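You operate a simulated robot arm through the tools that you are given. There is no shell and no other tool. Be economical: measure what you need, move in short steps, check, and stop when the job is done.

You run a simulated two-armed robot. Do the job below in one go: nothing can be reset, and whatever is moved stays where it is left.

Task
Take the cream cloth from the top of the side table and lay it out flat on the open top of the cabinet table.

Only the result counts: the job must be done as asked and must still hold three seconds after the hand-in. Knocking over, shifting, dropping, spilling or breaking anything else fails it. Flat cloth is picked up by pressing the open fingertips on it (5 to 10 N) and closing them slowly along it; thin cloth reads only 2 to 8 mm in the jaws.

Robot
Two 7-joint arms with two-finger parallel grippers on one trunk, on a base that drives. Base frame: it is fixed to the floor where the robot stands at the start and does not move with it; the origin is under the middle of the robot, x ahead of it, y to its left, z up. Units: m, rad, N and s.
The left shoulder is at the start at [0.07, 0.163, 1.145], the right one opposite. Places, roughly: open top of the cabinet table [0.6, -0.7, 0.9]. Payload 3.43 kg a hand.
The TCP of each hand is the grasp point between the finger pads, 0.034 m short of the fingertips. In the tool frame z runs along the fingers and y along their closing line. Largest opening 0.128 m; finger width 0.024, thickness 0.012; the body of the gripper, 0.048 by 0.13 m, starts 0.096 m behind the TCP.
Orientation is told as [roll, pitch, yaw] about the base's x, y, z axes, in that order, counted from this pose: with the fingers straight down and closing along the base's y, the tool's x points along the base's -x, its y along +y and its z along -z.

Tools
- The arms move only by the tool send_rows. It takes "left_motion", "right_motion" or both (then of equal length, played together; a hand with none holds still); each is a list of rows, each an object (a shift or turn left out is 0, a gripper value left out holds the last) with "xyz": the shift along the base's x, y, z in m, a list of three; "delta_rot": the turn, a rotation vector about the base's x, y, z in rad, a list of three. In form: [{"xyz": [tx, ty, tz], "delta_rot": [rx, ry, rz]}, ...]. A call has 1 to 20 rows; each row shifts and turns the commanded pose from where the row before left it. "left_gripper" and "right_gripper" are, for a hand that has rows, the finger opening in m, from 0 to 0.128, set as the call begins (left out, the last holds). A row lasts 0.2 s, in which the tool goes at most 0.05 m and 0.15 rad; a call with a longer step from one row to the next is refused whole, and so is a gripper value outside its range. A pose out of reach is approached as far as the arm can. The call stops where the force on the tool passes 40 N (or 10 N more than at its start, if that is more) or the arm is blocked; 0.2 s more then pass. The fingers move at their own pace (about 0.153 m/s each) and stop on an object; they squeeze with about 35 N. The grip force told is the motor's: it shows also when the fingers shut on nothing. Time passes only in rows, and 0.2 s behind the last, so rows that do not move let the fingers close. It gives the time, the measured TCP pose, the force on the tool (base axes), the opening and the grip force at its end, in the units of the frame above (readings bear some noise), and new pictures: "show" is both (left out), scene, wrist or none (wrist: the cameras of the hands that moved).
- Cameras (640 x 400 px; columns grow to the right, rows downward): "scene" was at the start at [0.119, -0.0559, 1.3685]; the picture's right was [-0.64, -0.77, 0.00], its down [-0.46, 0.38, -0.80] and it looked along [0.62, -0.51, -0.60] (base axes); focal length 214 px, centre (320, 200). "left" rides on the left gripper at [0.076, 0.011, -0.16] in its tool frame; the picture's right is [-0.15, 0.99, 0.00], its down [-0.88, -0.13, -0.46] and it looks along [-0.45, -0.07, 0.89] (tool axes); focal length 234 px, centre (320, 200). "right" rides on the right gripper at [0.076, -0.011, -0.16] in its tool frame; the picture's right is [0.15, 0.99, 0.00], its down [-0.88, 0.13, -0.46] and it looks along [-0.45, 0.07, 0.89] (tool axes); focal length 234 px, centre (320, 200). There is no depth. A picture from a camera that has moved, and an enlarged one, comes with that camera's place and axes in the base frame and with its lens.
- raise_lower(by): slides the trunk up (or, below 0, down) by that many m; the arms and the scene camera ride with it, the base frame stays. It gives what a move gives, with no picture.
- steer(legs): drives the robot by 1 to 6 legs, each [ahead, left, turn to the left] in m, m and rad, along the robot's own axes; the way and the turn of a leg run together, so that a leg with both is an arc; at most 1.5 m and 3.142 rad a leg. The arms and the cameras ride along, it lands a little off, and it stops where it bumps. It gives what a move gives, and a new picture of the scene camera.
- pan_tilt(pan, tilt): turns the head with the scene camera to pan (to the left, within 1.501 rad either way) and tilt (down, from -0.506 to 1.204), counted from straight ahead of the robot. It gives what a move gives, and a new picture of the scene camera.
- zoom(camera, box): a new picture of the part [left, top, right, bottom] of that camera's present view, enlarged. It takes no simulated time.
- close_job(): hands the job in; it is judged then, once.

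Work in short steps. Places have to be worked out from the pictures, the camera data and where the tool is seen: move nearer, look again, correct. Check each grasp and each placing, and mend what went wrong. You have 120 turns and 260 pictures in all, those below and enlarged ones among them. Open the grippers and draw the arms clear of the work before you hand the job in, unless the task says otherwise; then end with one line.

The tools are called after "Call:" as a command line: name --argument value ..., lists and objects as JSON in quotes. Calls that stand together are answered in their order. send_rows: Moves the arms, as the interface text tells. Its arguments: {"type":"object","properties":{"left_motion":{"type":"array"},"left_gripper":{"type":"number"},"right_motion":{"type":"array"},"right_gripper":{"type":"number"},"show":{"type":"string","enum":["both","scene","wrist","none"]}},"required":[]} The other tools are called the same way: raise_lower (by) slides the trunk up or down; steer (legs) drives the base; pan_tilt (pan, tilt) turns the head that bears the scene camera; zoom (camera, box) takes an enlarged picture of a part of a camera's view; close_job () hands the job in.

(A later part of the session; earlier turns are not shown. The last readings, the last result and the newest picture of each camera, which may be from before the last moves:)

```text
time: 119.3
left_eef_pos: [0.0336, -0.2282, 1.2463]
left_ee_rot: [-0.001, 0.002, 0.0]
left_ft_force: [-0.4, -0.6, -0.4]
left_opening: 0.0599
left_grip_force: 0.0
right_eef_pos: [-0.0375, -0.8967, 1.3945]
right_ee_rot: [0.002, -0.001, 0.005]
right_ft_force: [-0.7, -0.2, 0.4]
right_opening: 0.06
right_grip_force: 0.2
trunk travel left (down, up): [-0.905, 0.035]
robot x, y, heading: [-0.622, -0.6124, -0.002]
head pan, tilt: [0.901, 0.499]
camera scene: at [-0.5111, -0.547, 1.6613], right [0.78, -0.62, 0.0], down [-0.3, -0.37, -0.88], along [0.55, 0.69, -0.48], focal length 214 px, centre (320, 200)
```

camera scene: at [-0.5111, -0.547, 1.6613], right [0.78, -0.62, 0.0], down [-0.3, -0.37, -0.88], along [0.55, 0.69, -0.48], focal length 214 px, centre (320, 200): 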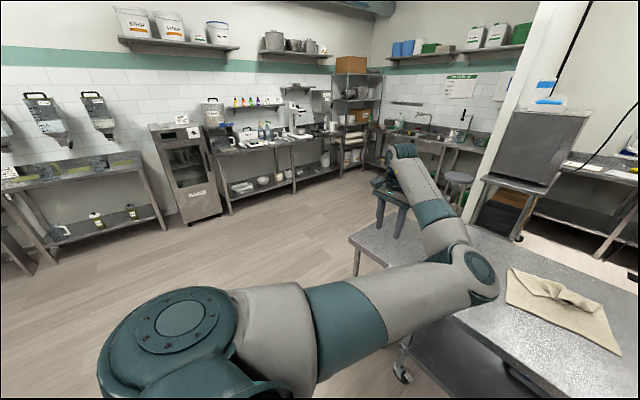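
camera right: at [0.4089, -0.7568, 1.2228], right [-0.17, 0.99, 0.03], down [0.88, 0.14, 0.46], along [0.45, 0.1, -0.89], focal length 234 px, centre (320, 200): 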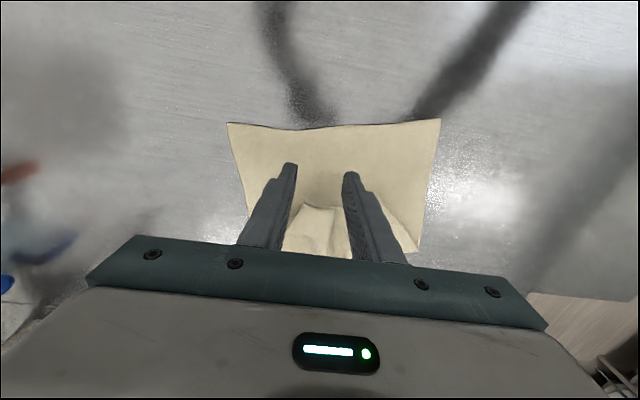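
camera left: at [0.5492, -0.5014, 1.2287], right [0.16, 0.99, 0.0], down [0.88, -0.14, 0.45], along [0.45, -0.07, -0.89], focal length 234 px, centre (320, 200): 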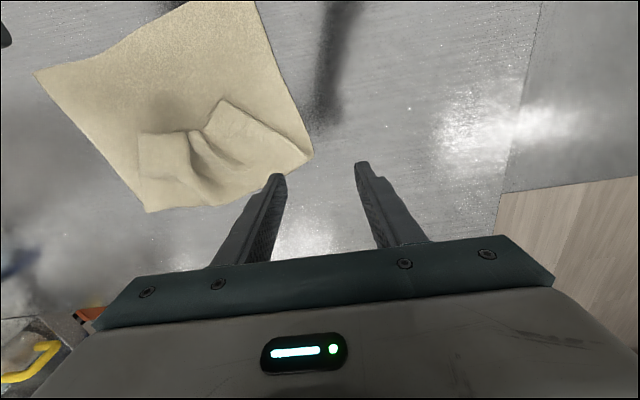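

Test how far inward the left hand can go in this posture.

Call:
send_rows --left_motion '[{"xyz": [0, -0.045, 0]}, {"xyz": [0, -0.045, 0]}, {"xyz": [0, -0.045, 0]}, {"xyz": [0, -0.045, 0]}, {"xyz": [0, -0.045, 0]}, {"xyz": [0, -0.045, 0]}, {"xyz": [0, -0.045, 0]}, {"xyz": [-0.03, 0, 0]}, {"xyz": [-0.03, 0, 0]}]' --show "scene"

```text
time: 121.3
left_eef_pos: [0.1422, -0.4441, 1.2092]
left_ee_rot: [-0.002, 0.001, 0.001]
left_ft_force: [-0.7, -0.2, 0.5]
left_opening: 0.0601
left_grip_force: 0.0
left hand out of reach, approached as far as the arm can: row 2, 3, 4, 5, 6, 7, 8, 9
right_eef_pos: [-0.0363, -0.8935, 1.3949]
right_ee_rot: [-0.003, -0.001, 0.003]
right_ft_force: [-0.4, 0.7, 0.5]
right_opening: 0.06
right_grip_force: 0.0
trunk travel left (down, up): [-0.905, 0.035]
robot x, y, heading: [-0.6159, -0.6146, -0.003]
head pan, tilt: [0.901, 0.499]
camera scene: at [-0.5106, -0.5432, 1.6611], right [0.78, -0.62, 0.0], down [-0.3, -0.38, -0.88], along [0.55, 0.69, -0.48], focal length 214 px, centre (320, 200)
```

scene: 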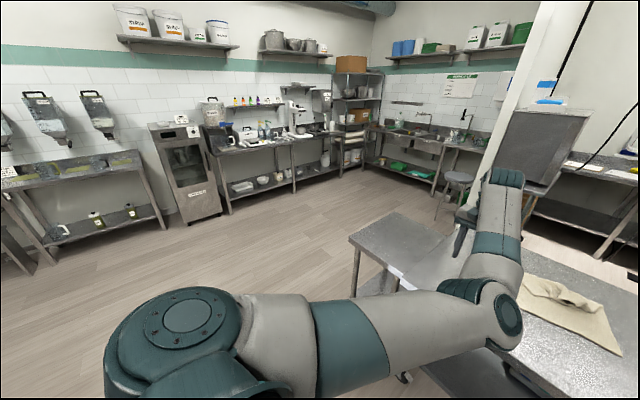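

The left hand is limited at this bearing. Keep pushing inward while extended — near the straight-arm pose the elbow may roll over.

Call:
send_rows --left_motion '[{"xyz": [0, -0.045, 0.0]}, {"xyz": [0, -0.045, 0.0]}, {"xyz": [0, -0.045, 0]}, {"xyz": [0.02, -0.04, 0]}, {"xyz": [0.02, -0.04, 0]}, {"xyz": [0.02, -0.04, 0]}, {"xyz": [0.02, -0.04, 0]}, {"xyz": [0.02, -0.04, 0]}]' --show "scene"

```text
time: 123.1
left_eef_pos: [0.154, -0.6842, 1.204]
left_ee_rot: [-0.001, 0.001, 0.002]
left_ft_force: [-0.6, -0.4, -0.1]
left_opening: 0.06
left_grip_force: 0.0
left hand out of reach, approached as far as the arm can: row 1, 2, 5, 6, 7, 8
right_eef_pos: [-0.0361, -0.8948, 1.3946]
right_ee_rot: [0.0, -0.001, 0.005]
right_ft_force: [0.5, -0.1, 0.6]
right_opening: 0.0604
right_grip_force: 0.0
trunk travel left (down, up): [-0.905, 0.035]
robot x, y, heading: [-0.6181, -0.6144, -0.003]
head pan, tilt: [0.901, 0.499]
camera scene: at [-0.5115, -0.5455, 1.6612], right [0.78, -0.62, 0.0], down [-0.3, -0.37, -0.88], along [0.55, 0.69, -0.48], focal length 214 px, centre (320, 200)
```

scene: 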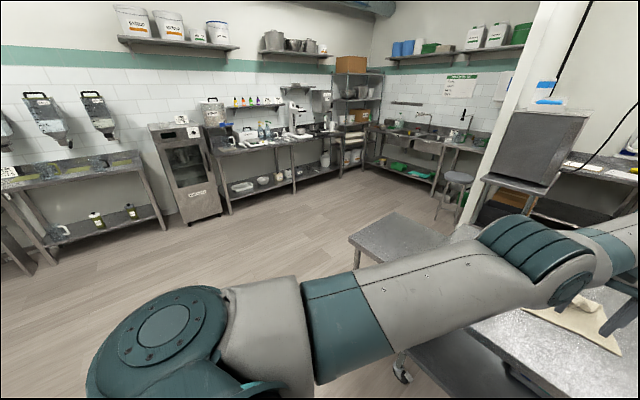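

It rolled: the hand is now inward at y rel −0.07 with the elbow housing turned. Try retracting.

Call:
send_rows --left_motion '[{"xyz": [-0.03, 0, 0]}, {"xyz": [-0.04, 0, 0]}, {"xyz": [-0.04, 0, 0]}, {"xyz": [-0.04, 0, 0]}, {"xyz": [-0.04, 0, 0]}]' --show "none"

Call:
pan_tilt --pan 0.2 --tilt 0.7

```text
time: 124.3
left_eef_pos: [0.1489, -0.6918, 1.2032]
left_ee_rot: [-0.001, 0.004, -0.002]
left_ft_force: [0.1, 0.2, 0.0]
left_opening: 0.06
left_grip_force: 0.0
left hand out of reach, approached as far as the arm can: row 1, 2, 3, 4, 5
right_eef_pos: [-0.0366, -0.8952, 1.3958]
right_ee_rot: [0.001, -0.002, 0.006]
right_ft_force: [0.0, -1.0, 0.9]
right_opening: 0.0599
right_grip_force: 0.0
trunk travel left (down, up): [-0.905, 0.035]
robot x, y, heading: [-0.6184, -0.6133, -0.0]
head pan, tilt: [0.901, 0.499]
```

```text
time: 125.3
left_eef_pos: [0.1492, -0.6914, 1.2038]
left_ee_rot: [-0.001, 0.003, -0.001]
left_ft_force: [-0.3, 0.6, 0.7]
left_opening: 0.0603
left_grip_force: 0.1
right_eef_pos: [-0.0365, -0.8936, 1.3948]
right_ee_rot: [-0.001, -0.001, 0.006]
right_ft_force: [0.1, 0.3, 0.2]
right_opening: 0.06
right_grip_force: 0.0
trunk travel left (down, up): [-0.905, 0.035]
robot x, y, heading: [-0.6204, -0.614, -0.0]
head pan, tilt: [0.201, 0.7]
camera scene: at [-0.4841, -0.5988, 1.6434], right [0.2, -0.98, 0.0], down [-0.63, -0.13, -0.76], along [0.75, 0.15, -0.64], focal length 214 px, centre (320, 200)
```

scene: 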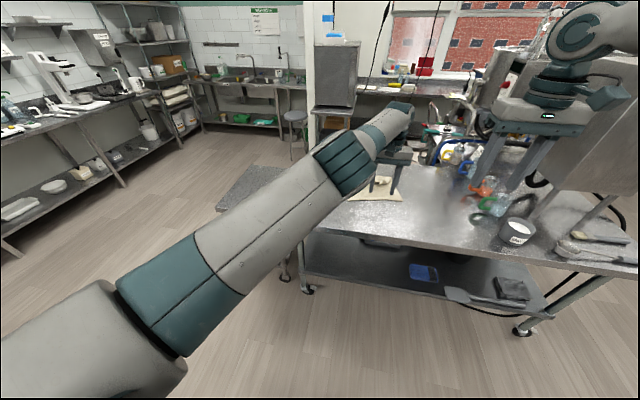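

The arm is nearly straight with the elbow housing facing up. Try retracting combined with a rise.

Call:
send_rows --left_motion '[{"xyz": [-0.02, 0, 0.04]}, {"xyz": [-0.02, 0, 0.04]}, {"xyz": [-0.03, 0, 0.03]}, {"xyz": [-0.03, 0, 0.03]}, {"xyz": [-0.04, 0, 0]}, {"xyz": [-0.04, 0, 0]}]' --show "scene"

```text
time: 126.7
left_eef_pos: [0.1246, -0.6942, 1.3659]
left_ee_rot: [-0.002, 0.006, 0.0]
left_ft_force: [0.0, -0.3, -0.1]
left_opening: 0.06
left_grip_force: 0.0
left hand out of reach, approached as far as the arm can: row 1, 2, 3, 4, 5, 6
right_eef_pos: [-0.0358, -0.8951, 1.395]
right_ee_rot: [-0.002, -0.001, 0.005]
right_ft_force: [0.5, -0.3, 0.1]
right_opening: 0.0603
right_grip_force: 0.0
trunk travel left (down, up): [-0.905, 0.035]
robot x, y, heading: [-0.6217, -0.6155, 0.0]
head pan, tilt: [0.201, 0.7]
camera scene: at [-0.4833, -0.5987, 1.6433], right [0.2, -0.98, 0.0], down [-0.63, -0.13, -0.76], along [0.75, 0.15, -0.64], focal length 214 px, centre (320, 200)
```

scene: 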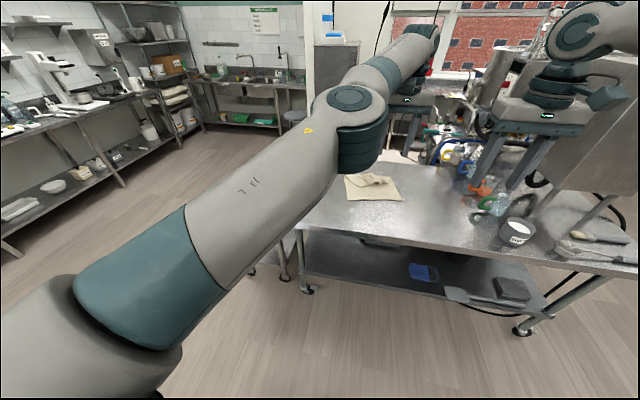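

The upper arm keeps rolling as the hand rises. Push further the same way: higher, then back.

Call:
send_rows --left_motion '[{"xyz": [-0.02, 0, 0.04]}, {"xyz": [-0.02, 0, 0.04]}, {"xyz": [-0.03, 0, 0.03]}, {"xyz": [-0.04, 0, 0.01]}, {"xyz": [-0.04, 0, 0]}, {"xyz": [-0.04, 0, 0]}, {"xyz": [-0.04, 0, 0]}]' --show "scene"

```text
time: 128.3
left_eef_pos: [0.0548, -0.699, 1.5352]
left_ee_rot: [-0.001, 0.001, 0.0]
left_ft_force: [0.3, 0.5, 0.3]
left_opening: 0.06
left_grip_force: 0.2
left hand out of reach, approached as far as the arm can: row 1, 2, 3, 4, 5, 6, 7
right_eef_pos: [-0.0359, -0.8937, 1.3944]
right_ee_rot: [0.001, -0.003, 0.006]
right_ft_force: [0.3, 1.5, -0.1]
right_opening: 0.0604
right_grip_force: 0.1
trunk travel left (down, up): [-0.905, 0.035]
robot x, y, heading: [-0.619, -0.6146, -0.001]
head pan, tilt: [0.201, 0.7]
camera scene: at [-0.4848, -0.5986, 1.6434], right [0.2, -0.98, 0.0], down [-0.63, -0.13, -0.77], along [0.75, 0.15, -0.64], focal length 214 px, centre (320, 200)
```

scene: 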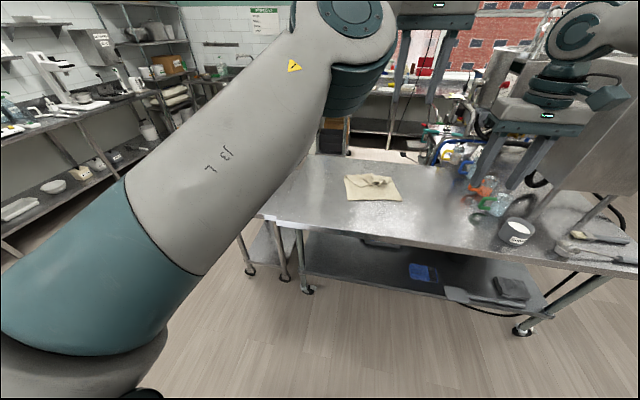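

Now sweep left at this height, then down and see which way the elbow bends.

Call:
send_rows --left_motion '[{"xyz": [0, 0.045, 0]}, {"xyz": [0, 0.045, 0]}, {"xyz": [0, 0.045, 0]}, {"xyz": [-0.01, 0.045, 0]}, {"xyz": [-0.01, 0.045, 0]}, {"xyz": [-0.02, 0.04, 0]}, {"xyz": [-0.02, 0.04, -0.01]}, {"xyz": [-0.02, 0.04, -0.02]}, {"xyz": [-0.03, 0, -0.03]}, {"xyz": [-0.03, 0, -0.03]}]' --show "scene"

```text
time: 130.5
left_eef_pos: [0.0813, -0.6976, 1.4884]
left_ee_rot: [-0.002, 0.004, 0.001]
left_ft_force: [-0.1, 0.0, -0.5]
left_opening: 0.0599
left_grip_force: 0.1
left hand out of reach, approached as far as the arm can: row 1, 2, 3, 4, 5, 6, 7, 8, 9, 10
right_eef_pos: [-0.0351, -0.8946, 1.3948]
right_ee_rot: [0.0, 0.0, 0.005]
right_ft_force: [0.7, 1.3, -0.5]
right_opening: 0.0599
right_grip_force: 0.1
trunk travel left (down, up): [-0.905, 0.035]
robot x, y, heading: [-0.6231, -0.6139, 0.001]
head pan, tilt: [0.201, 0.7]
camera scene: at [-0.4831, -0.6001, 1.6433], right [0.2, -0.98, 0.0], down [-0.63, -0.13, -0.76], along [0.75, 0.15, -0.64], focal length 214 px, centre (320, 200)
```

scene: 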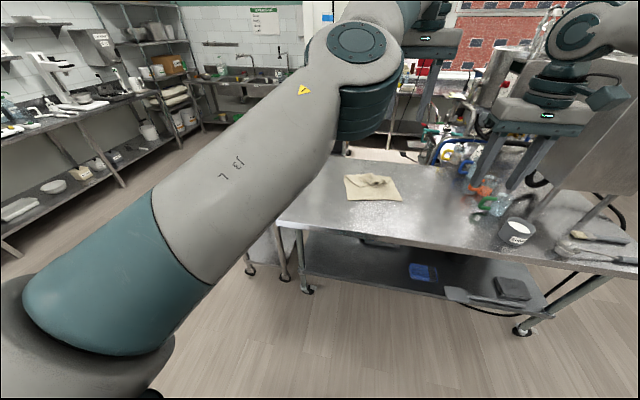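

The left hand won't even move +y now, which smells like a wrist-roll limit. Test turning the tool yaw and moving +y again.

Call:
send_rows --left_motion '[{"delta_rot": [0, 0, 0.14]}, {"delta_rot": [0, 0, 0.14]}, {"delta_rot": [0, 0, 0.14]}, {"delta_rot": [0, 0, 0.14]}, {"xyz": [-0.01, 0.045, 0]}, {"xyz": [-0.01, 0.045, 0]}, {"xyz": [-0.01, 0.045, 0]}, {"xyz": [-0.01, 0.045, 0]}]' --show "none"

Call:
send_rows --left_motion '[{"delta_rot": [0, 0, -0.14]}, {"delta_rot": [0, 0, -0.14]}, {"delta_rot": [0, 0, -0.14]}, {"delta_rot": [0, 0, -0.14]}, {"delta_rot": [0, 0, -0.14]}, {"delta_rot": [0, 0, -0.14]}, {"delta_rot": [0, 0, -0.14]}, {"delta_rot": [0, 0, -0.14]}, {"xyz": [-0.01, 0.045, 0]}, {"xyz": [-0.01, 0.045, 0]}, {"xyz": [-0.01, 0.045, 0]}, {"xyz": [-0.01, 0.045, 0]}]' --show "scene"

```text
time: 132.3
left_eef_pos: [0.1215, -0.5471, 1.5203]
left_ee_rot: [-0.001, 0.005, 0.558]
left_ft_force: [-0.4, -0.2, -0.5]
left_opening: 0.0598
left_grip_force: 0.1
left hand out of reach, approached as far as the arm can: row 5, 6, 7, 8
right_eef_pos: [-0.0376, -0.8943, 1.395]
right_ee_rot: [-0.002, 0.0, 0.006]
right_ft_force: [-0.1, 0.6, 0.0]
right_opening: 0.0602
right_grip_force: 0.1
trunk travel left (down, up): [-0.905, 0.035]
robot x, y, heading: [-0.6191, -0.617, 0.002]
head pan, tilt: [0.201, 0.7]
```

```text
time: 134.9
left_eef_pos: [0.1378, -0.3669, 1.5285]
left_ee_rot: [-0.004, 0.004, -0.56]
left_ft_force: [0.1, 0.2, -0.4]
left_opening: 0.0601
left_grip_force: 0.1
left hand out of reach, approached as far as the arm can: row 9, 10, 11, 12
right_eef_pos: [-0.0377, -0.8932, 1.3958]
right_ee_rot: [-0.001, -0.003, 0.004]
right_ft_force: [0.1, 0.0, -0.8]
right_opening: 0.0599
right_grip_force: 0.2
trunk travel left (down, up): [-0.905, 0.035]
robot x, y, heading: [-0.619, -0.6147, 0.001]
head pan, tilt: [0.201, 0.7]
camera scene: at [-0.4847, -0.597, 1.6434], right [0.2, -0.98, 0.0], down [-0.63, -0.13, -0.76], along [0.75, 0.15, -0.64], focal length 214 px, centre (320, 200)
```

scene: 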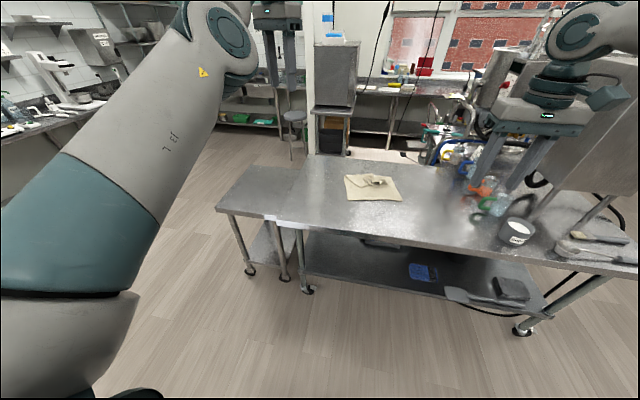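

It moves again. Return yaw to 0 and test retracting here.

Call:
send_rows --left_motion '[{"delta_rot": [0, 0, 0.14]}, {"delta_rot": [0, 0, 0.14]}, {"delta_rot": [0, 0, 0.14]}, {"delta_rot": [0, 0, 0.14]}, {"xyz": [-0.04, 0, -0.02]}, {"xyz": [-0.04, 0, -0.02]}, {"xyz": [-0.04, 0, -0.02]}, {"xyz": [-0.04, 0, -0.02]}, {"xyz": [-0.04, 0, -0.02]}]' --show "scene"

```text
time: 136.9
left_eef_pos: [0.138, -0.3703, 1.5278]
left_ee_rot: [-0.001, 0.001, 0.0]
left_ft_force: [0.4, -0.6, -0.8]
left_opening: 0.0603
left_grip_force: 0.0
left hand out of reach, approached as far as the arm can: row 5, 6, 7, 8, 9
right_eef_pos: [-0.0367, -0.894, 1.3952]
right_ee_rot: [-0.001, 0.001, 0.004]
right_ft_force: [0.1, -0.7, -0.1]
right_opening: 0.0601
right_grip_force: 0.0
trunk travel left (down, up): [-0.905, 0.035]
robot x, y, heading: [-0.6207, -0.6155, -0.0]
head pan, tilt: [0.201, 0.7]
camera scene: at [-0.4841, -0.5987, 1.6434], right [0.2, -0.98, 0.0], down [-0.63, -0.13, -0.76], along [0.75, 0.15, -0.64], focal length 214 px, centre (320, 200)
```

scene: 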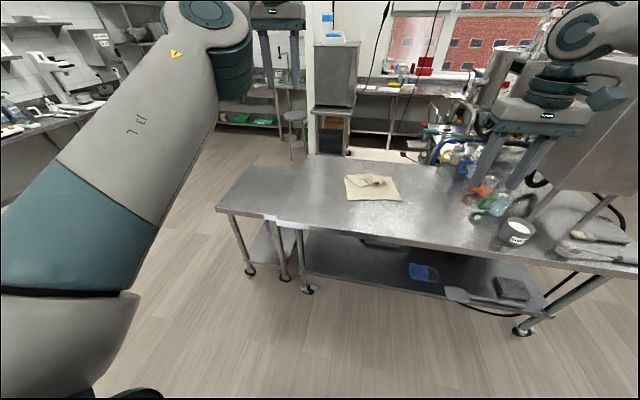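

Swing it further left and down along the arc, then retract.

Call:
send_rows --left_motion '[{"xyz": [-0.02, 0.04, -0.02]}, {"xyz": [-0.02, 0.04, -0.02]}, {"xyz": [-0.02, 0.04, -0.02]}, {"xyz": [-0.02, 0.04, -0.02]}, {"xyz": [-0.02, 0.04, -0.02]}, {"xyz": [-0.03, 0.03, -0.02]}, {"xyz": [-0.03, 0.03, -0.02]}, {"xyz": [-0.04, 0, -0.02]}, {"xyz": [-0.04, 0, -0.02]}, {"xyz": [-0.04, 0, -0.02]}, {"xyz": [-0.04, 0, 0]}]' --show "none"

Call:
pan_tilt --pan 0.9 --tilt 0.4

```text
time: 139.3
left_eef_pos: [-0.049, -0.08, 1.3826]
left_ee_rot: [-0.003, 0.001, 0.005]
left_ft_force: [0.0, -2.6, 0.7]
left_opening: 0.06
left_grip_force: 0.0
left hand out of reach, approached as far as the arm can: row 1, 2, 3, 4, 5, 6, 7, 8
right_eef_pos: [-0.0374, -0.8983, 1.3946]
right_ee_rot: [0.004, -0.001, 0.004]
right_ft_force: [-0.7, -1.2, -0.7]
right_opening: 0.0598
right_grip_force: 0.1
trunk travel left (down, up): [-0.905, 0.035]
robot x, y, heading: [-0.6163, -0.614, 0.0]
head pan, tilt: [0.201, 0.7]
```

```text
time: 140.4
left_eef_pos: [-0.0472, -0.0697, 1.3778]
left_ee_rot: [-0.009, 0.005, 0.013]
left_ft_force: [-0.3, -0.2, 0.4]
left_opening: 0.0603
left_grip_force: 0.0
right_eef_pos: [-0.0356, -0.8913, 1.396]
right_ee_rot: [-0.002, -0.001, 0.005]
right_ft_force: [0.5, 0.1, 0.0]
right_opening: 0.0601
right_grip_force: 0.0
trunk travel left (down, up): [-0.905, 0.035]
robot x, y, heading: [-0.6185, -0.6149, -0.006]
head pan, tilt: [0.901, 0.4]
camera scene: at [-0.5097, -0.5406, 1.6701], right [0.78, -0.62, 0.0], down [-0.24, -0.31, -0.92], along [0.57, 0.72, -0.39], focal length 214 px, centre (320, 200)
```

scene: 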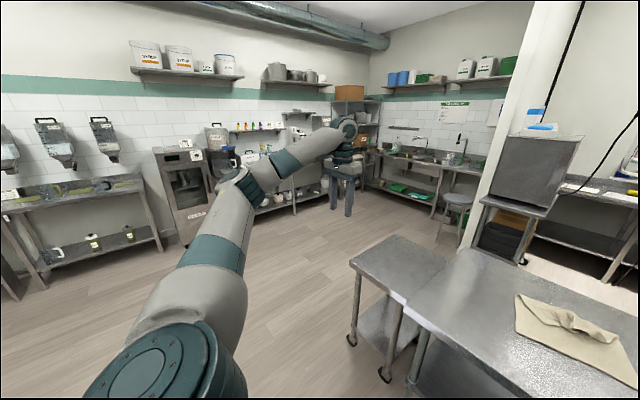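

The elbow is back on the outside. Now bring the hand inward to check reach.

Call:
send_rows --left_motion '[{"xyz": [0, -0.04, 0], "delta_rot": [0.009, -0.005, -0.013]}, {"xyz": [0, -0.045, 0]}, {"xyz": [0, -0.045, 0]}, {"xyz": [0, -0.045, 0]}, {"xyz": [0, -0.045, 0]}, {"xyz": [0, -0.045, 0]}, {"xyz": [0, -0.045, 0]}, {"xyz": [0, -0.045, 0]}, {"xyz": [0, -0.045, 0]}, {"xyz": [0, -0.045, 0]}, {"xyz": [0, -0.045, 0]}, {"xyz": [0, -0.045, 0]}]' --show "none"

Call:
pan_tilt --pan -0.05 --tilt 0.8

```text
time: 143.0
left_eef_pos: [-0.049, -0.6152, 1.3784]
left_ee_rot: [0.01, -0.001, -0.012]
left_ft_force: [0.6, -0.9, -0.3]
left_opening: 0.0601
left_grip_force: 0.1
right_eef_pos: [-0.0367, -0.8968, 1.3944]
right_ee_rot: [0.002, -0.001, 0.005]
right_ft_force: [0.9, -0.5, -0.3]
right_opening: 0.06
right_grip_force: 0.0
trunk travel left (down, up): [-0.905, 0.035]
robot x, y, heading: [-0.621, -0.6192, -0.001]
head pan, tilt: [0.901, 0.4]
```

```text
time: 144.2
left_eef_pos: [-0.05, -0.6109, 1.3797]
left_ee_rot: [0.006, -0.001, -0.012]
left_ft_force: [0.0, -0.7, -0.2]
left_opening: 0.06
left_grip_force: 0.1
right_eef_pos: [-0.0347, -0.8943, 1.3945]
right_ee_rot: [0.0, -0.002, 0.007]
right_ft_force: [-0.4, -0.1, -0.4]
right_opening: 0.0603
right_grip_force: 0.0
trunk travel left (down, up): [-0.905, 0.035]
robot x, y, heading: [-0.6162, -0.6141, -0.002]
head pan, tilt: [-0.051, 0.799]
camera scene: at [-0.4867, -0.6203, 1.6352], right [-0.05, -1.0, 0.0], down [-0.72, 0.04, -0.7], along [0.7, -0.04, -0.72], focal length 214 px, centre (320, 200)
```

scene: 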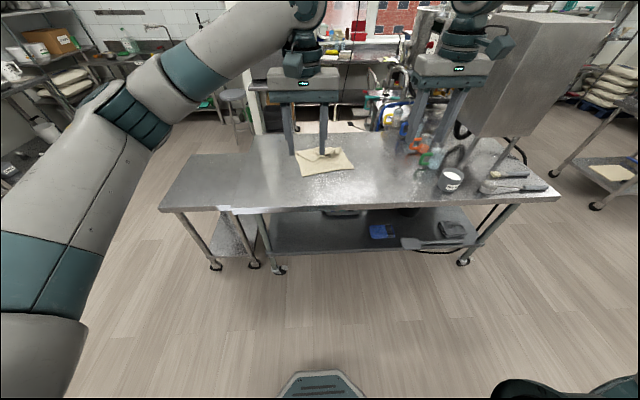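

Left arm is healthy again. Drive back to the table and lower the trunk so the hands hover above the cloth's near edge.

Call:
steer --legs '[[0.49, 0, 0]]'

Call:
raise_lower --by -0.3

Call:
send_rows --left_motion '[{"xyz": [0.01, 0, -0.02]}, {"xyz": [0.01, -0.005, -0.02]}]' --right_motion '[{"xyz": [0.01, 0.03, -0.025]}, {"xyz": [0.01, 0.03, -0.025]}]' --show "both"

```text
time: 147.1
left_eef_pos: [0.4348, -0.6204, 1.3794]
left_ee_rot: [0.008, -0.002, -0.023]
left_ft_force: [-0.3, 0.1, -0.4]
left_opening: 0.0599
left_grip_force: 0.1
right_eef_pos: [0.4462, -0.9029, 1.396]
right_ee_rot: [0.002, -0.002, -0.004]
right_ft_force: [-0.4, -0.4, 0.3]
right_opening: 0.06
right_grip_force: 0.0
trunk travel left (down, up): [-0.905, 0.035]
robot x, y, heading: [-0.1319, -0.617, -0.015]
head pan, tilt: [-0.051, 0.799]
camera scene: at [-0.0025, -0.6243, 1.6354], right [-0.06, -1.0, 0.0], down [-0.71, 0.04, -0.7], along [0.7, -0.04, -0.72], focal length 214 px, centre (320, 200)
```

scene: 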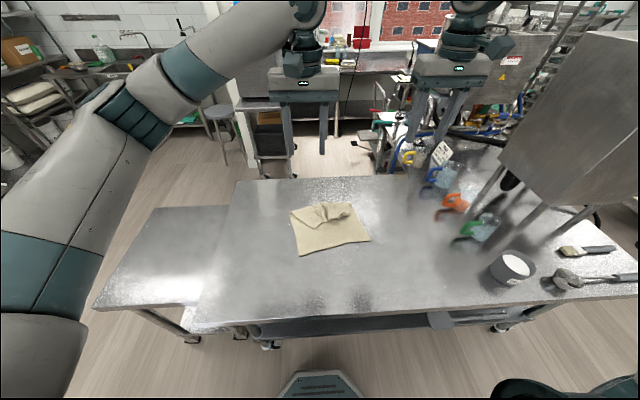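

```text
time: 150.1
left_eef_pos: [0.4373, -0.6194, 1.0792]
left_ee_rot: [0.007, -0.002, -0.022]
left_ft_force: [-0.3, -1.1, -0.1]
left_opening: 0.06
left_grip_force: 0.1
right_eef_pos: [0.4479, -0.9031, 1.0955]
right_ee_rot: [0.0, -0.001, -0.004]
right_ft_force: [0.6, 0.4, -0.1]
right_opening: 0.0601
right_grip_force: 0.1
trunk travel left (down, up): [-0.605, 0.335]
robot x, y, heading: [-0.1345, -0.621, -0.014]
head pan, tilt: [-0.051, 0.799]
```

```text
time: 150.7
left_eef_pos: [0.4575, -0.6248, 1.0378]
left_ee_rot: [0.006, -0.001, -0.023]
left_ft_force: [0.0, -1.1, 0.2]
left_opening: 0.0602
left_grip_force: 0.0
right_eef_pos: [0.4691, -0.8456, 1.0439]
right_ee_rot: [-0.001, 0.001, -0.006]
right_ft_force: [0.2, -0.1, -0.4]
right_opening: 0.0598
right_grip_force: 0.0
trunk travel left (down, up): [-0.605, 0.335]
robot x, y, heading: [-0.1333, -0.6193, -0.01]
head pan, tilt: [-0.051, 0.799]
camera scene: at [0.0022, -0.6249, 1.335], right [-0.06, -1.0, 0.0], down [-0.72, 0.05, -0.7], along [0.69, -0.04, -0.72], focal length 214 px, centre (320, 200)
camera right: at [0.3913, -0.8554, 1.203], right [-0.14, 0.99, 0.0], down [0.88, 0.13, 0.46], along [0.45, 0.07, -0.89], focal length 234 px, centre (320, 200)
camera left: at [0.3817, -0.6129, 1.1987], right [0.17, 0.99, 0.01], down [0.88, -0.15, 0.46], along [0.45, -0.07, -0.89], focal length 234 px, centre (320, 200)
```

scene: 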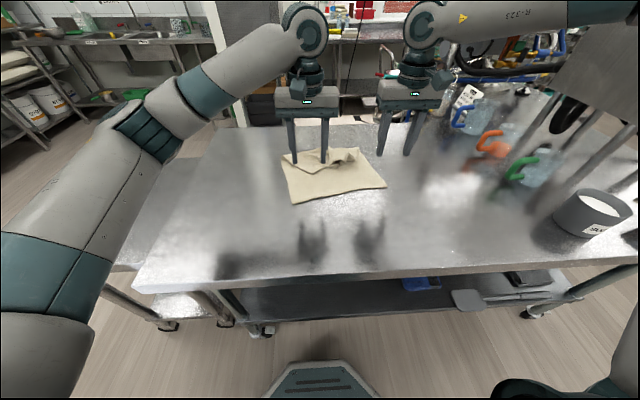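
right: 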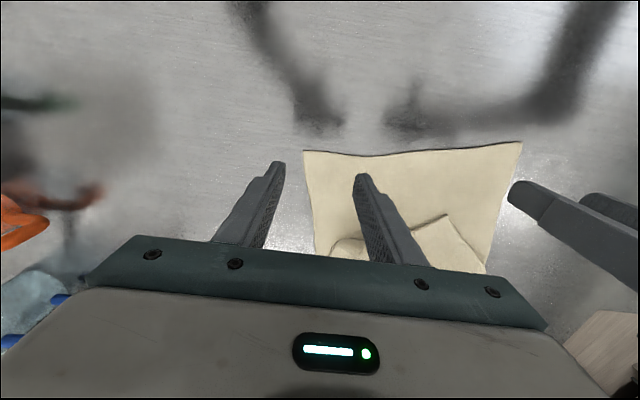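
left: 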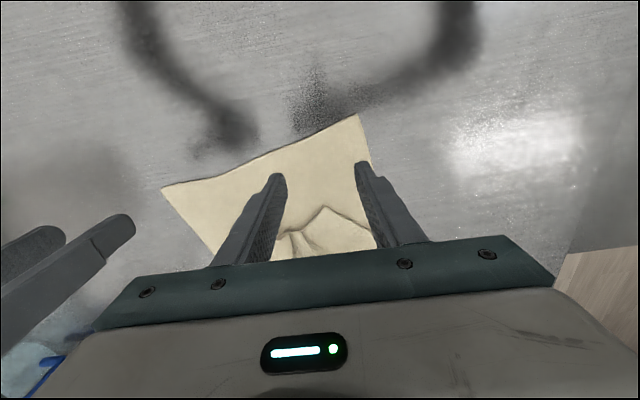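

Near corners are at (0.426,−0.58) and (0.476,−0.864). Aim left at (0.454,−0.621), right at (0.488,−0.816), opening 0.05, and descend to just above the cloth.

Call:
send_rows --left_motion '[{"xyz": [-0.003, 0.004, -0.02]}, {"xyz": [0, 0, -0.02]}, {"xyz": [0, 0, -0.02]}, {"xyz": [0, 0, -0.02]}]' --right_motion '[{"xyz": [0.01, 0.015, -0.02]}, {"xyz": [0.009, 0.015, -0.02]}, {"xyz": [0, 0, -0.024]}, {"xyz": [0, 0, -0.022]}]' --left_gripper 0.05 --right_gripper 0.05 --show "wrist"

```text
time: 151.7
left_eef_pos: [0.4539, -0.6207, 0.9587]
left_ee_rot: [0.007, -0.002, -0.024]
left_ft_force: [0.3, 0.5, 0.5]
left_opening: 0.0501
left_grip_force: 0.0
right_eef_pos: [0.4872, -0.8134, 0.9586]
right_ee_rot: [0.0, 0.0, -0.003]
right_ft_force: [0.8, 1.4, -0.4]
right_opening: 0.0497
right_grip_force: 0.1
trunk travel left (down, up): [-0.605, 0.335]
robot x, y, heading: [-0.1285, -0.6189, -0.012]
head pan, tilt: [-0.051, 0.799]
camera right: at [0.4106, -0.8235, 1.1168], right [-0.14, 0.99, 0.0], down [0.88, 0.13, 0.46], along [0.45, 0.06, -0.89], focal length 234 px, centre (320, 200)
camera left: at [0.3777, -0.6075, 1.1194], right [0.17, 0.99, 0.01], down [0.88, -0.15, 0.46], along [0.45, -0.07, -0.89], focal length 234 px, centre (320, 200)
```

right: 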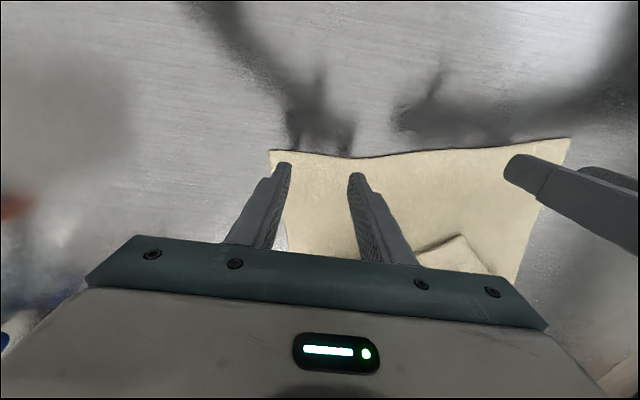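
left: 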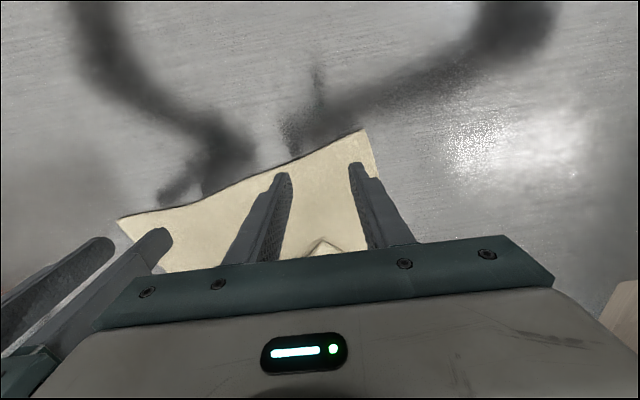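

Positions look right. Descend to contact in small steps, each hand inching.

Call:
send_rows --left_motion '[{"xyz": [0, 0, -0.012]}, {"xyz": [0, 0, -0.006]}, {}]' --right_motion '[{"xyz": [0.005, -0.001, -0.012]}, {"xyz": [0, 0, -0.006]}, {}]' --show "none"

```text
time: 152.5
left_eef_pos: [0.4535, -0.6201, 0.9411]
left_ee_rot: [0.007, -0.004, -0.023]
left_ft_force: [-0.3, -0.2, -0.3]
left_opening: 0.0504
left_grip_force: 0.0
right_eef_pos: [0.4885, -0.8179, 0.9426]
right_ee_rot: [0.002, -0.005, -0.003]
right_ft_force: [-0.2, 0.0, -0.5]
right_opening: 0.0501
right_grip_force: 0.0
right hand out of reach, approached as far as the arm can: row 1
trunk travel left (down, up): [-0.605, 0.335]
robot x, y, heading: [-0.137, -0.6202, -0.017]
head pan, tilt: [-0.051, 0.799]
```

No contact yet at 0.941; the right arm is near its limit so the trunk takes the last few mm.

Call:
raise_lower --by -0.005

```text
time: 153.1
left_eef_pos: [0.4532, -0.6194, 0.936]
left_ee_rot: [0.008, -0.002, -0.022]
left_ft_force: [0.5, 0.0, 0.7]
left_opening: 0.0501
left_grip_force: 0.2
right_eef_pos: [0.4877, -0.8186, 0.9376]
right_ee_rot: [0.0, -0.003, -0.004]
right_ft_force: [-1.0, -0.8, 0.1]
right_opening: 0.0501
right_grip_force: 0.1
trunk travel left (down, up): [-0.6, 0.34]
robot x, y, heading: [-0.1313, -0.6177, -0.013]
head pan, tilt: [-0.051, 0.799]
```

Call:
raise_lower --by -0.004

```text
time: 153.6
left_eef_pos: [0.4537, -0.6202, 0.933]
left_ee_rot: [0.006, -0.002, -0.024]
left_ft_force: [0.1, 0.8, 0.0]
left_opening: 0.0499
left_grip_force: 0.1
right_eef_pos: [0.4882, -0.8187, 0.9343]
right_ee_rot: [0.002, -0.002, -0.005]
right_ft_force: [-0.3, 0.7, 0.0]
right_opening: 0.0498
right_grip_force: 0.2
trunk travel left (down, up): [-0.596, 0.344]
robot x, y, heading: [-0.1292, -0.6192, -0.014]
head pan, tilt: [-0.051, 0.799]
```

Still no contact; continue down.

Call:
raise_lower --by -0.005

Call:
raise_lower --by -0.004

```text
time: 154.1
left_eef_pos: [0.4539, -0.6207, 0.9272]
left_ee_rot: [0.006, -0.003, -0.023]
left_ft_force: [-0.1, 1.0, 0.7]
left_opening: 0.0504
left_grip_force: 0.0
right_eef_pos: [0.4879, -0.8179, 0.9286]
right_ee_rot: [0.001, -0.004, -0.003]
right_ft_force: [0.2, -0.7, -0.9]
right_opening: 0.05
right_grip_force: 0.1
trunk travel left (down, up): [-0.591, 0.349]
robot x, y, heading: [-0.1335, -0.6213, -0.01]
head pan, tilt: [-0.051, 0.799]
```

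```text
time: 154.7
left_eef_pos: [0.452, -0.6212, 0.9228]
left_ee_rot: [0.007, -0.001, -0.022]
left_ft_force: [-0.6, 0.1, 0.4]
left_opening: 0.05
left_grip_force: 0.0
right_eef_pos: [0.4877, -0.8184, 0.9245]
right_ee_rot: [0.001, -0.001, -0.003]
right_ft_force: [0.2, -0.5, 0.7]
right_opening: 0.0501
right_grip_force: 0.1
trunk travel left (down, up): [-0.587, 0.353]
robot x, y, heading: [-0.1329, -0.6188, -0.01]
head pan, tilt: [-0.051, 0.799]
```

Call:
zoom --camera "right" --box '[200, 120, 520, 320]'

Call:
raise_lower --by -0.005

```text
2.00 times, centred on (360, 220) of right
camera zoom: at [0.4103, -0.8289, 1.0826], right [-0.14, 0.99, 0.0], down [0.88, 0.13, 0.46], along [0.45, 0.07, -0.89], focal length 468 px, centre (240, 160)
```

zoom: 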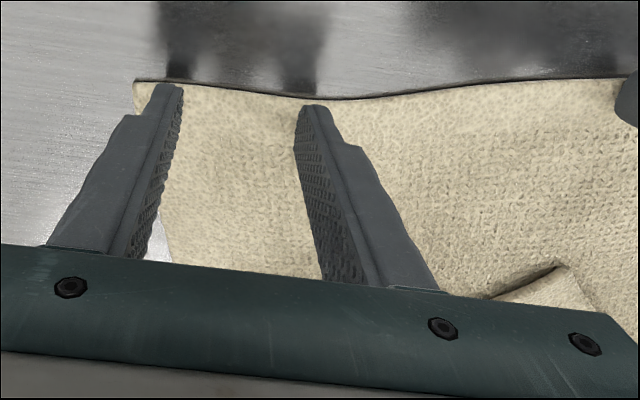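

```text
time: 155.2
left_eef_pos: [0.4526, -0.6205, 0.9189]
left_ee_rot: [0.008, -0.004, -0.022]
left_ft_force: [0.7, -0.1, 2.1]
left_opening: 0.0499
left_grip_force: 0.0
right_eef_pos: [0.4872, -0.8183, 0.9191]
right_ee_rot: [0.003, -0.005, -0.003]
right_ft_force: [0.3, 0.1, 0.2]
right_opening: 0.0502
right_grip_force: 0.0
trunk travel left (down, up): [-0.582, 0.358]
robot x, y, heading: [-0.1331, -0.6193, -0.011]
head pan, tilt: [-0.051, 0.799]
```

Left is just touching (2 N) so the cloth top is ≈0.885. Nudge the right 8 mm inward (+x) and lower 2 mm.

Call:
send_rows --right_motion '[{"xyz": [0.008, 0.001, 0.001]}]' --show "none"

Call:
raise_lower --by -0.003

```text
time: 155.6
left_eef_pos: [0.4539, -0.6202, 0.9181]
left_ee_rot: [0.007, -0.004, -0.022]
left_ft_force: [0.1, -0.6, 2.5]
left_opening: 0.05
left_grip_force: 0.0
right_eef_pos: [0.4918, -0.8208, 0.9217]
right_ee_rot: [0.002, -0.004, -0.004]
right_ft_force: [0.3, 0.1, -0.2]
right_opening: 0.05
right_grip_force: 0.1
right hand out of reach, approached as far as the arm can: row 1
trunk travel left (down, up): [-0.582, 0.358]
robot x, y, heading: [-0.1322, -0.6152, -0.013]
head pan, tilt: [-0.051, 0.799]
```

```text
time: 156.1
left_eef_pos: [0.4528, -0.6206, 0.9169]
left_ee_rot: [0.006, -0.006, -0.022]
left_ft_force: [2.2, 0.3, 16.2]
left_opening: 0.0501
left_grip_force: 0.0
right_eef_pos: [0.4916, -0.8206, 0.9194]
right_ee_rot: [0.003, -0.006, -0.003]
right_ft_force: [0.5, -0.3, 0.9]
right_opening: 0.0499
right_grip_force: 0.1
trunk travel left (down, up): [-0.579, 0.361]
robot x, y, heading: [-0.1318, -0.6196, -0.015]
head pan, tilt: [-0.051, 0.799]
```

Left 16 N, right just at contact: raise left 1.5 mm, lower right 2 mm.

Call:
send_rows --left_motion '[{"xyz": [0, 0, 0.0015]}, {}]' --right_motion '[{"xyz": [0, 0, -0.002]}, {}]' --show "none"

```text
time: 156.7
left_eef_pos: [0.4525, -0.6204, 0.9163]
left_ee_rot: [0.008, -0.001, -0.022]
left_ft_force: [2.5, -0.4, 13.2]
left_opening: 0.0502
left_grip_force: 0.0
right_eef_pos: [0.492, -0.8215, 0.9173]
right_ee_rot: [0.004, -0.008, -0.004]
right_ft_force: [-0.6, -0.7, 3.9]
right_opening: 0.05
right_grip_force: 0.1
trunk travel left (down, up): [-0.579, 0.361]
robot x, y, heading: [-0.1323, -0.6133, -0.007]
head pan, tilt: [-0.051, 0.799]
```

Left 13 N, right 4 N; fine-tune and begin closing in steps.

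Call:
send_rows --left_motion '[{"xyz": [0, 0, 0.0008]}, {}]' --right_motion '[{"xyz": [0, 0, -0.001]}, {}]' --left_gripper 0.042 --right_gripper 0.042 --show "none"

Call:
send_rows --left_motion '[{}, {}]' --right_motion '[{}, {}]' --left_gripper 0.034 --right_gripper 0.034 --show "wrist"

```text
time: 157.3
left_eef_pos: [0.4517, -0.6206, 0.9181]
left_ee_rot: [0.006, -0.004, -0.024]
left_ft_force: [-0.1, -1.2, 5.3]
left_opening: 0.0415
left_grip_force: 0.2
right_eef_pos: [0.4924, -0.8209, 0.9171]
right_ee_rot: [0.006, -0.008, -0.003]
right_ft_force: [0.7, 0.4, 11.3]
right_opening: 0.041
right_grip_force: 0.0
trunk travel left (down, up): [-0.579, 0.361]
robot x, y, heading: [-0.1346, -0.6154, -0.01]
head pan, tilt: [-0.051, 0.799]
```

```text
time: 157.9
left_eef_pos: [0.4521, -0.6207, 0.9191]
left_ee_rot: [0.007, -0.004, -0.024]
left_ft_force: [0.9, -1.2, 3.2]
left_opening: 0.0344
left_grip_force: 0.0
right_eef_pos: [0.4913, -0.8204, 0.9179]
right_ee_rot: [0.005, -0.006, -0.004]
right_ft_force: [0.9, 2.1, 14.3]
right_opening: 0.0334
right_grip_force: 0.1
trunk travel left (down, up): [-0.579, 0.361]
robot x, y, heading: [-0.134, -0.618, -0.016]
head pan, tilt: [-0.051, 0.799]
camera right: at [0.4132, -0.8316, 1.0749], right [-0.14, 0.99, 0.0], down [0.88, 0.12, 0.46], along [0.46, 0.07, -0.89], focal length 234 px, centre (320, 200)
camera left: at [0.3756, -0.6075, 1.0787], right [0.17, 0.99, 0.01], down [0.88, -0.15, 0.46], along [0.45, -0.07, -0.89], focal length 234 px, centre (320, 200)
```

right: 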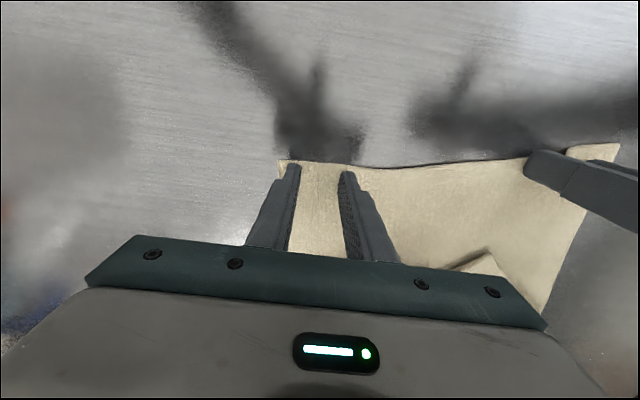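
left: 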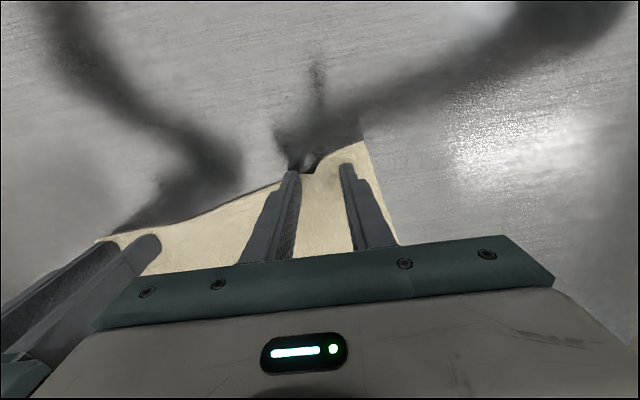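

Gathering on both. Left needs a bit more press, right a bit less; keep closing.

Call:
send_rows --left_motion '[{"xyz": [0, 0, -0.0008]}, {}]' --right_motion '[{"xyz": [0, 0, 0.0008]}, {}]' --left_gripper 0.024 --right_gripper 0.024 --show "none"

Call:
send_rows --left_motion '[{}, {}]' --right_motion '[{"xyz": [0, 0, 0.0004]}, {}]' --left_gripper 0.012 --right_gripper 0.012 --show "none"

Call:
send_rows --left_motion '[{}, {}, {}]' --right_motion '[{}, {}, {}]' --left_gripper 0.0 --right_gripper 0.0 --show "wrist"

```text
time: 158.5
left_eef_pos: [0.4531, -0.6209, 0.9177]
left_ee_rot: [0.007, -0.006, -0.021]
left_ft_force: [1.2, 0.0, 7.5]
left_opening: 0.024
left_grip_force: 0.2
right_eef_pos: [0.4914, -0.8201, 0.9175]
right_ee_rot: [0.001, -0.007, -0.003]
right_ft_force: [-1.0, 1.8, 10.5]
right_opening: 0.0242
right_grip_force: 0.2
trunk travel left (down, up): [-0.579, 0.361]
robot x, y, heading: [-0.133, -0.6162, -0.012]
head pan, tilt: [-0.051, 0.799]
```

```text
time: 159.1
left_eef_pos: [0.4523, -0.6196, 0.9174]
left_ee_rot: [0.007, -0.005, -0.024]
left_ft_force: [0.2, -0.9, 10.8]
left_opening: 0.0116
left_grip_force: 0.0
right_eef_pos: [0.4916, -0.82, 0.9195]
right_ee_rot: [0.003, -0.004, -0.003]
right_ft_force: [-0.6, 0.8, 4.5]
right_opening: 0.009
right_grip_force: 0.0
trunk travel left (down, up): [-0.579, 0.361]
robot x, y, heading: [-0.1315, -0.6201, -0.012]
head pan, tilt: [-0.051, 0.799]
```

```text
time: 159.9
left_eef_pos: [0.4536, -0.6206, 0.9173]
left_ee_rot: [0.007, -0.003, -0.022]
left_ft_force: [1.0, -0.7, 10.6]
left_opening: 0.0043
left_grip_force: 35.0
right_eef_pos: [0.4916, -0.8193, 0.9191]
right_ee_rot: [0.004, -0.005, -0.004]
right_ft_force: [-1.2, 0.4, 3.9]
right_opening: 0.0001
right_grip_force: 33.1
trunk travel left (down, up): [-0.579, 0.361]
robot x, y, heading: [-0.1343, -0.6174, -0.011]
head pan, tilt: [-0.051, 0.799]
camera right: at [0.4129, -0.8315, 1.0759], right [-0.14, 0.99, 0.0], down [0.88, 0.13, 0.46], along [0.46, 0.07, -0.89], focal length 234 px, centre (320, 200)
camera left: at [0.3759, -0.6081, 1.0779], right [0.17, 0.99, 0.01], down [0.88, -0.15, 0.46], along [0.45, -0.07, -0.89], focal length 234 px, centre (320, 200)
```

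right: 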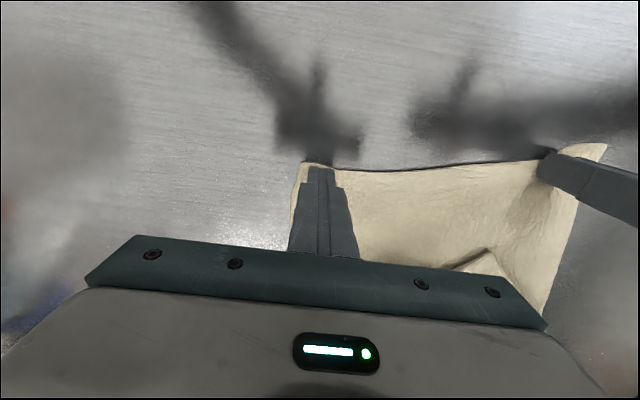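
left: 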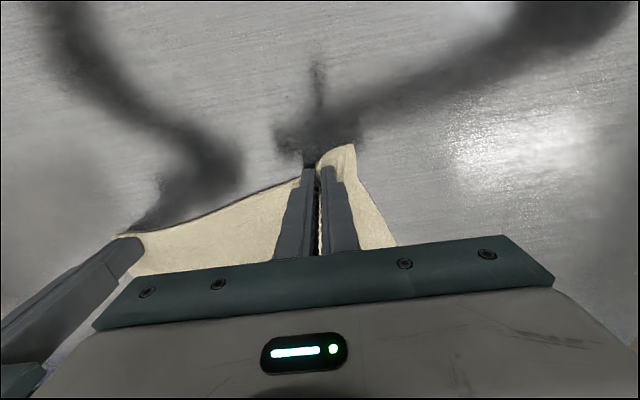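

Left holds (4.3 mm), right missed at the very edge. With the left I'll drag the cloth 2 cm toward the robot and 1.5 cm right so the right hand gets a deeper bite.

Call:
send_rows --left_motion '[{"xyz": [0, 0, 0.004]}, {"xyz": [-0.01, -0.007, 0]}, {"xyz": [-0.01, -0.008, 0]}, {"xyz": [0, 0, -0.003]}]' --right_motion '[{"xyz": [0, 0, 0.02]}, {}, {}, {}]' --right_gripper 0.05 --show "wrist"

```text
time: 160.9
left_eef_pos: [0.4338, -0.6361, 0.9185]
left_ee_rot: [0.006, -0.004, -0.022]
left_ft_force: [1.6, 1.4, 5.6]
left_opening: 0.0042
left_grip_force: 34.5
right_eef_pos: [0.4918, -0.8193, 0.9374]
right_ee_rot: [0.004, -0.003, -0.003]
right_ft_force: [0.7, 0.2, -1.0]
right_opening: 0.0502
right_grip_force: 0.1
trunk travel left (down, up): [-0.579, 0.361]
robot x, y, heading: [-0.1331, -0.6156, -0.008]
head pan, tilt: [-0.051, 0.799]
camera right: at [0.4135, -0.8309, 1.0959], right [-0.14, 0.99, 0.0], down [0.88, 0.13, 0.46], along [0.46, 0.07, -0.89], focal length 234 px, centre (320, 200)
camera left: at [0.3566, -0.623, 1.0784], right [0.17, 0.99, 0.01], down [0.88, -0.15, 0.46], along [0.45, -0.07, -0.89], focal length 234 px, centre (320, 200)
```

right: 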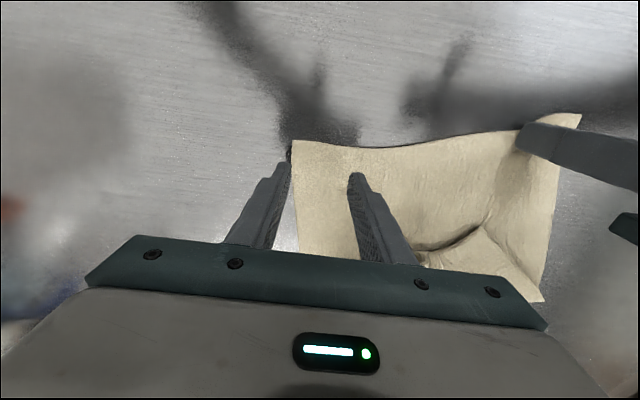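
left: 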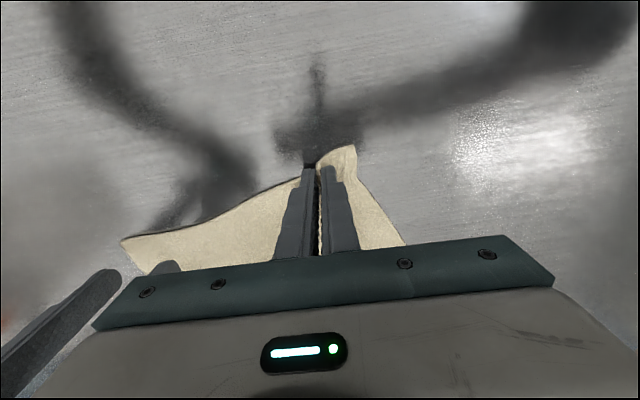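

The cloth needs ~2 cm more to the right for both right fingers to land on it; drag once more with the left.

Call:
send_rows --left_motion '[{"xyz": [0, 0, 0.003]}, {"xyz": [0, -0.01, 0]}, {"xyz": [0, -0.01, 0]}, {"xyz": [0, 0, -0.002]}]' --right_motion '[{}, {}, {}, {"xyz": [-0.003, 0.001, -0.01]}]' --show "wrist"

```text
time: 161.9
left_eef_pos: [0.4315, -0.6554, 0.9186]
left_ee_rot: [0.007, -0.002, -0.024]
left_ft_force: [0.4, 0.4, 2.9]
left_opening: 0.0039
left_grip_force: 35.0
right_eef_pos: [0.4886, -0.8197, 0.927]
right_ee_rot: [0.002, -0.002, -0.004]
right_ft_force: [-0.7, 0.3, -0.3]
right_opening: 0.05
right_grip_force: 0.1
trunk travel left (down, up): [-0.579, 0.361]
robot x, y, heading: [-0.1351, -0.6192, -0.011]
head pan, tilt: [-0.051, 0.799]
camera right: at [0.4112, -0.8302, 1.0855], right [-0.14, 0.99, 0.0], down [0.88, 0.12, 0.46], along [0.45, 0.07, -0.89], focal length 234 px, centre (320, 200)
camera left: at [0.3561, -0.6425, 1.079], right [0.17, 0.99, 0.01], down [0.88, -0.15, 0.46], along [0.45, -0.07, -0.89], focal length 234 px, centre (320, 200)
```

right: 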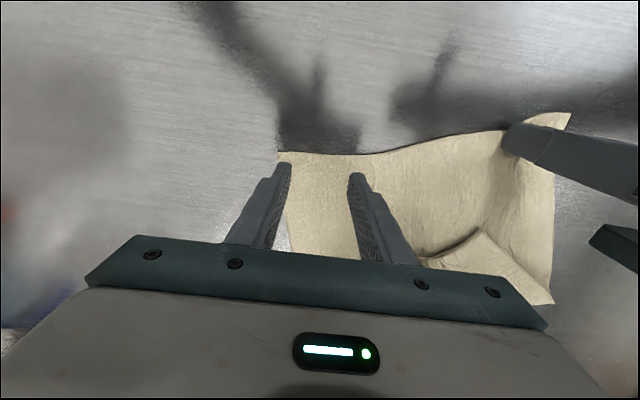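
left: 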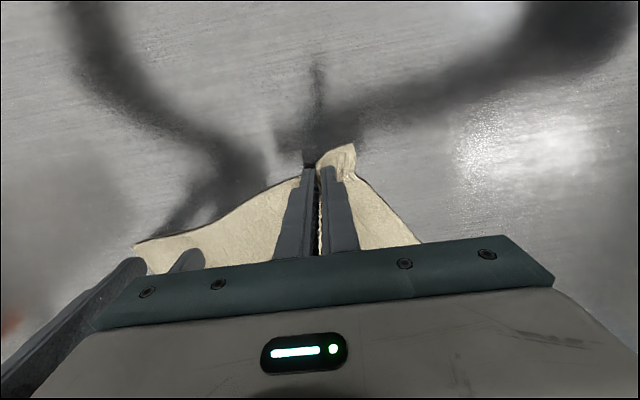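

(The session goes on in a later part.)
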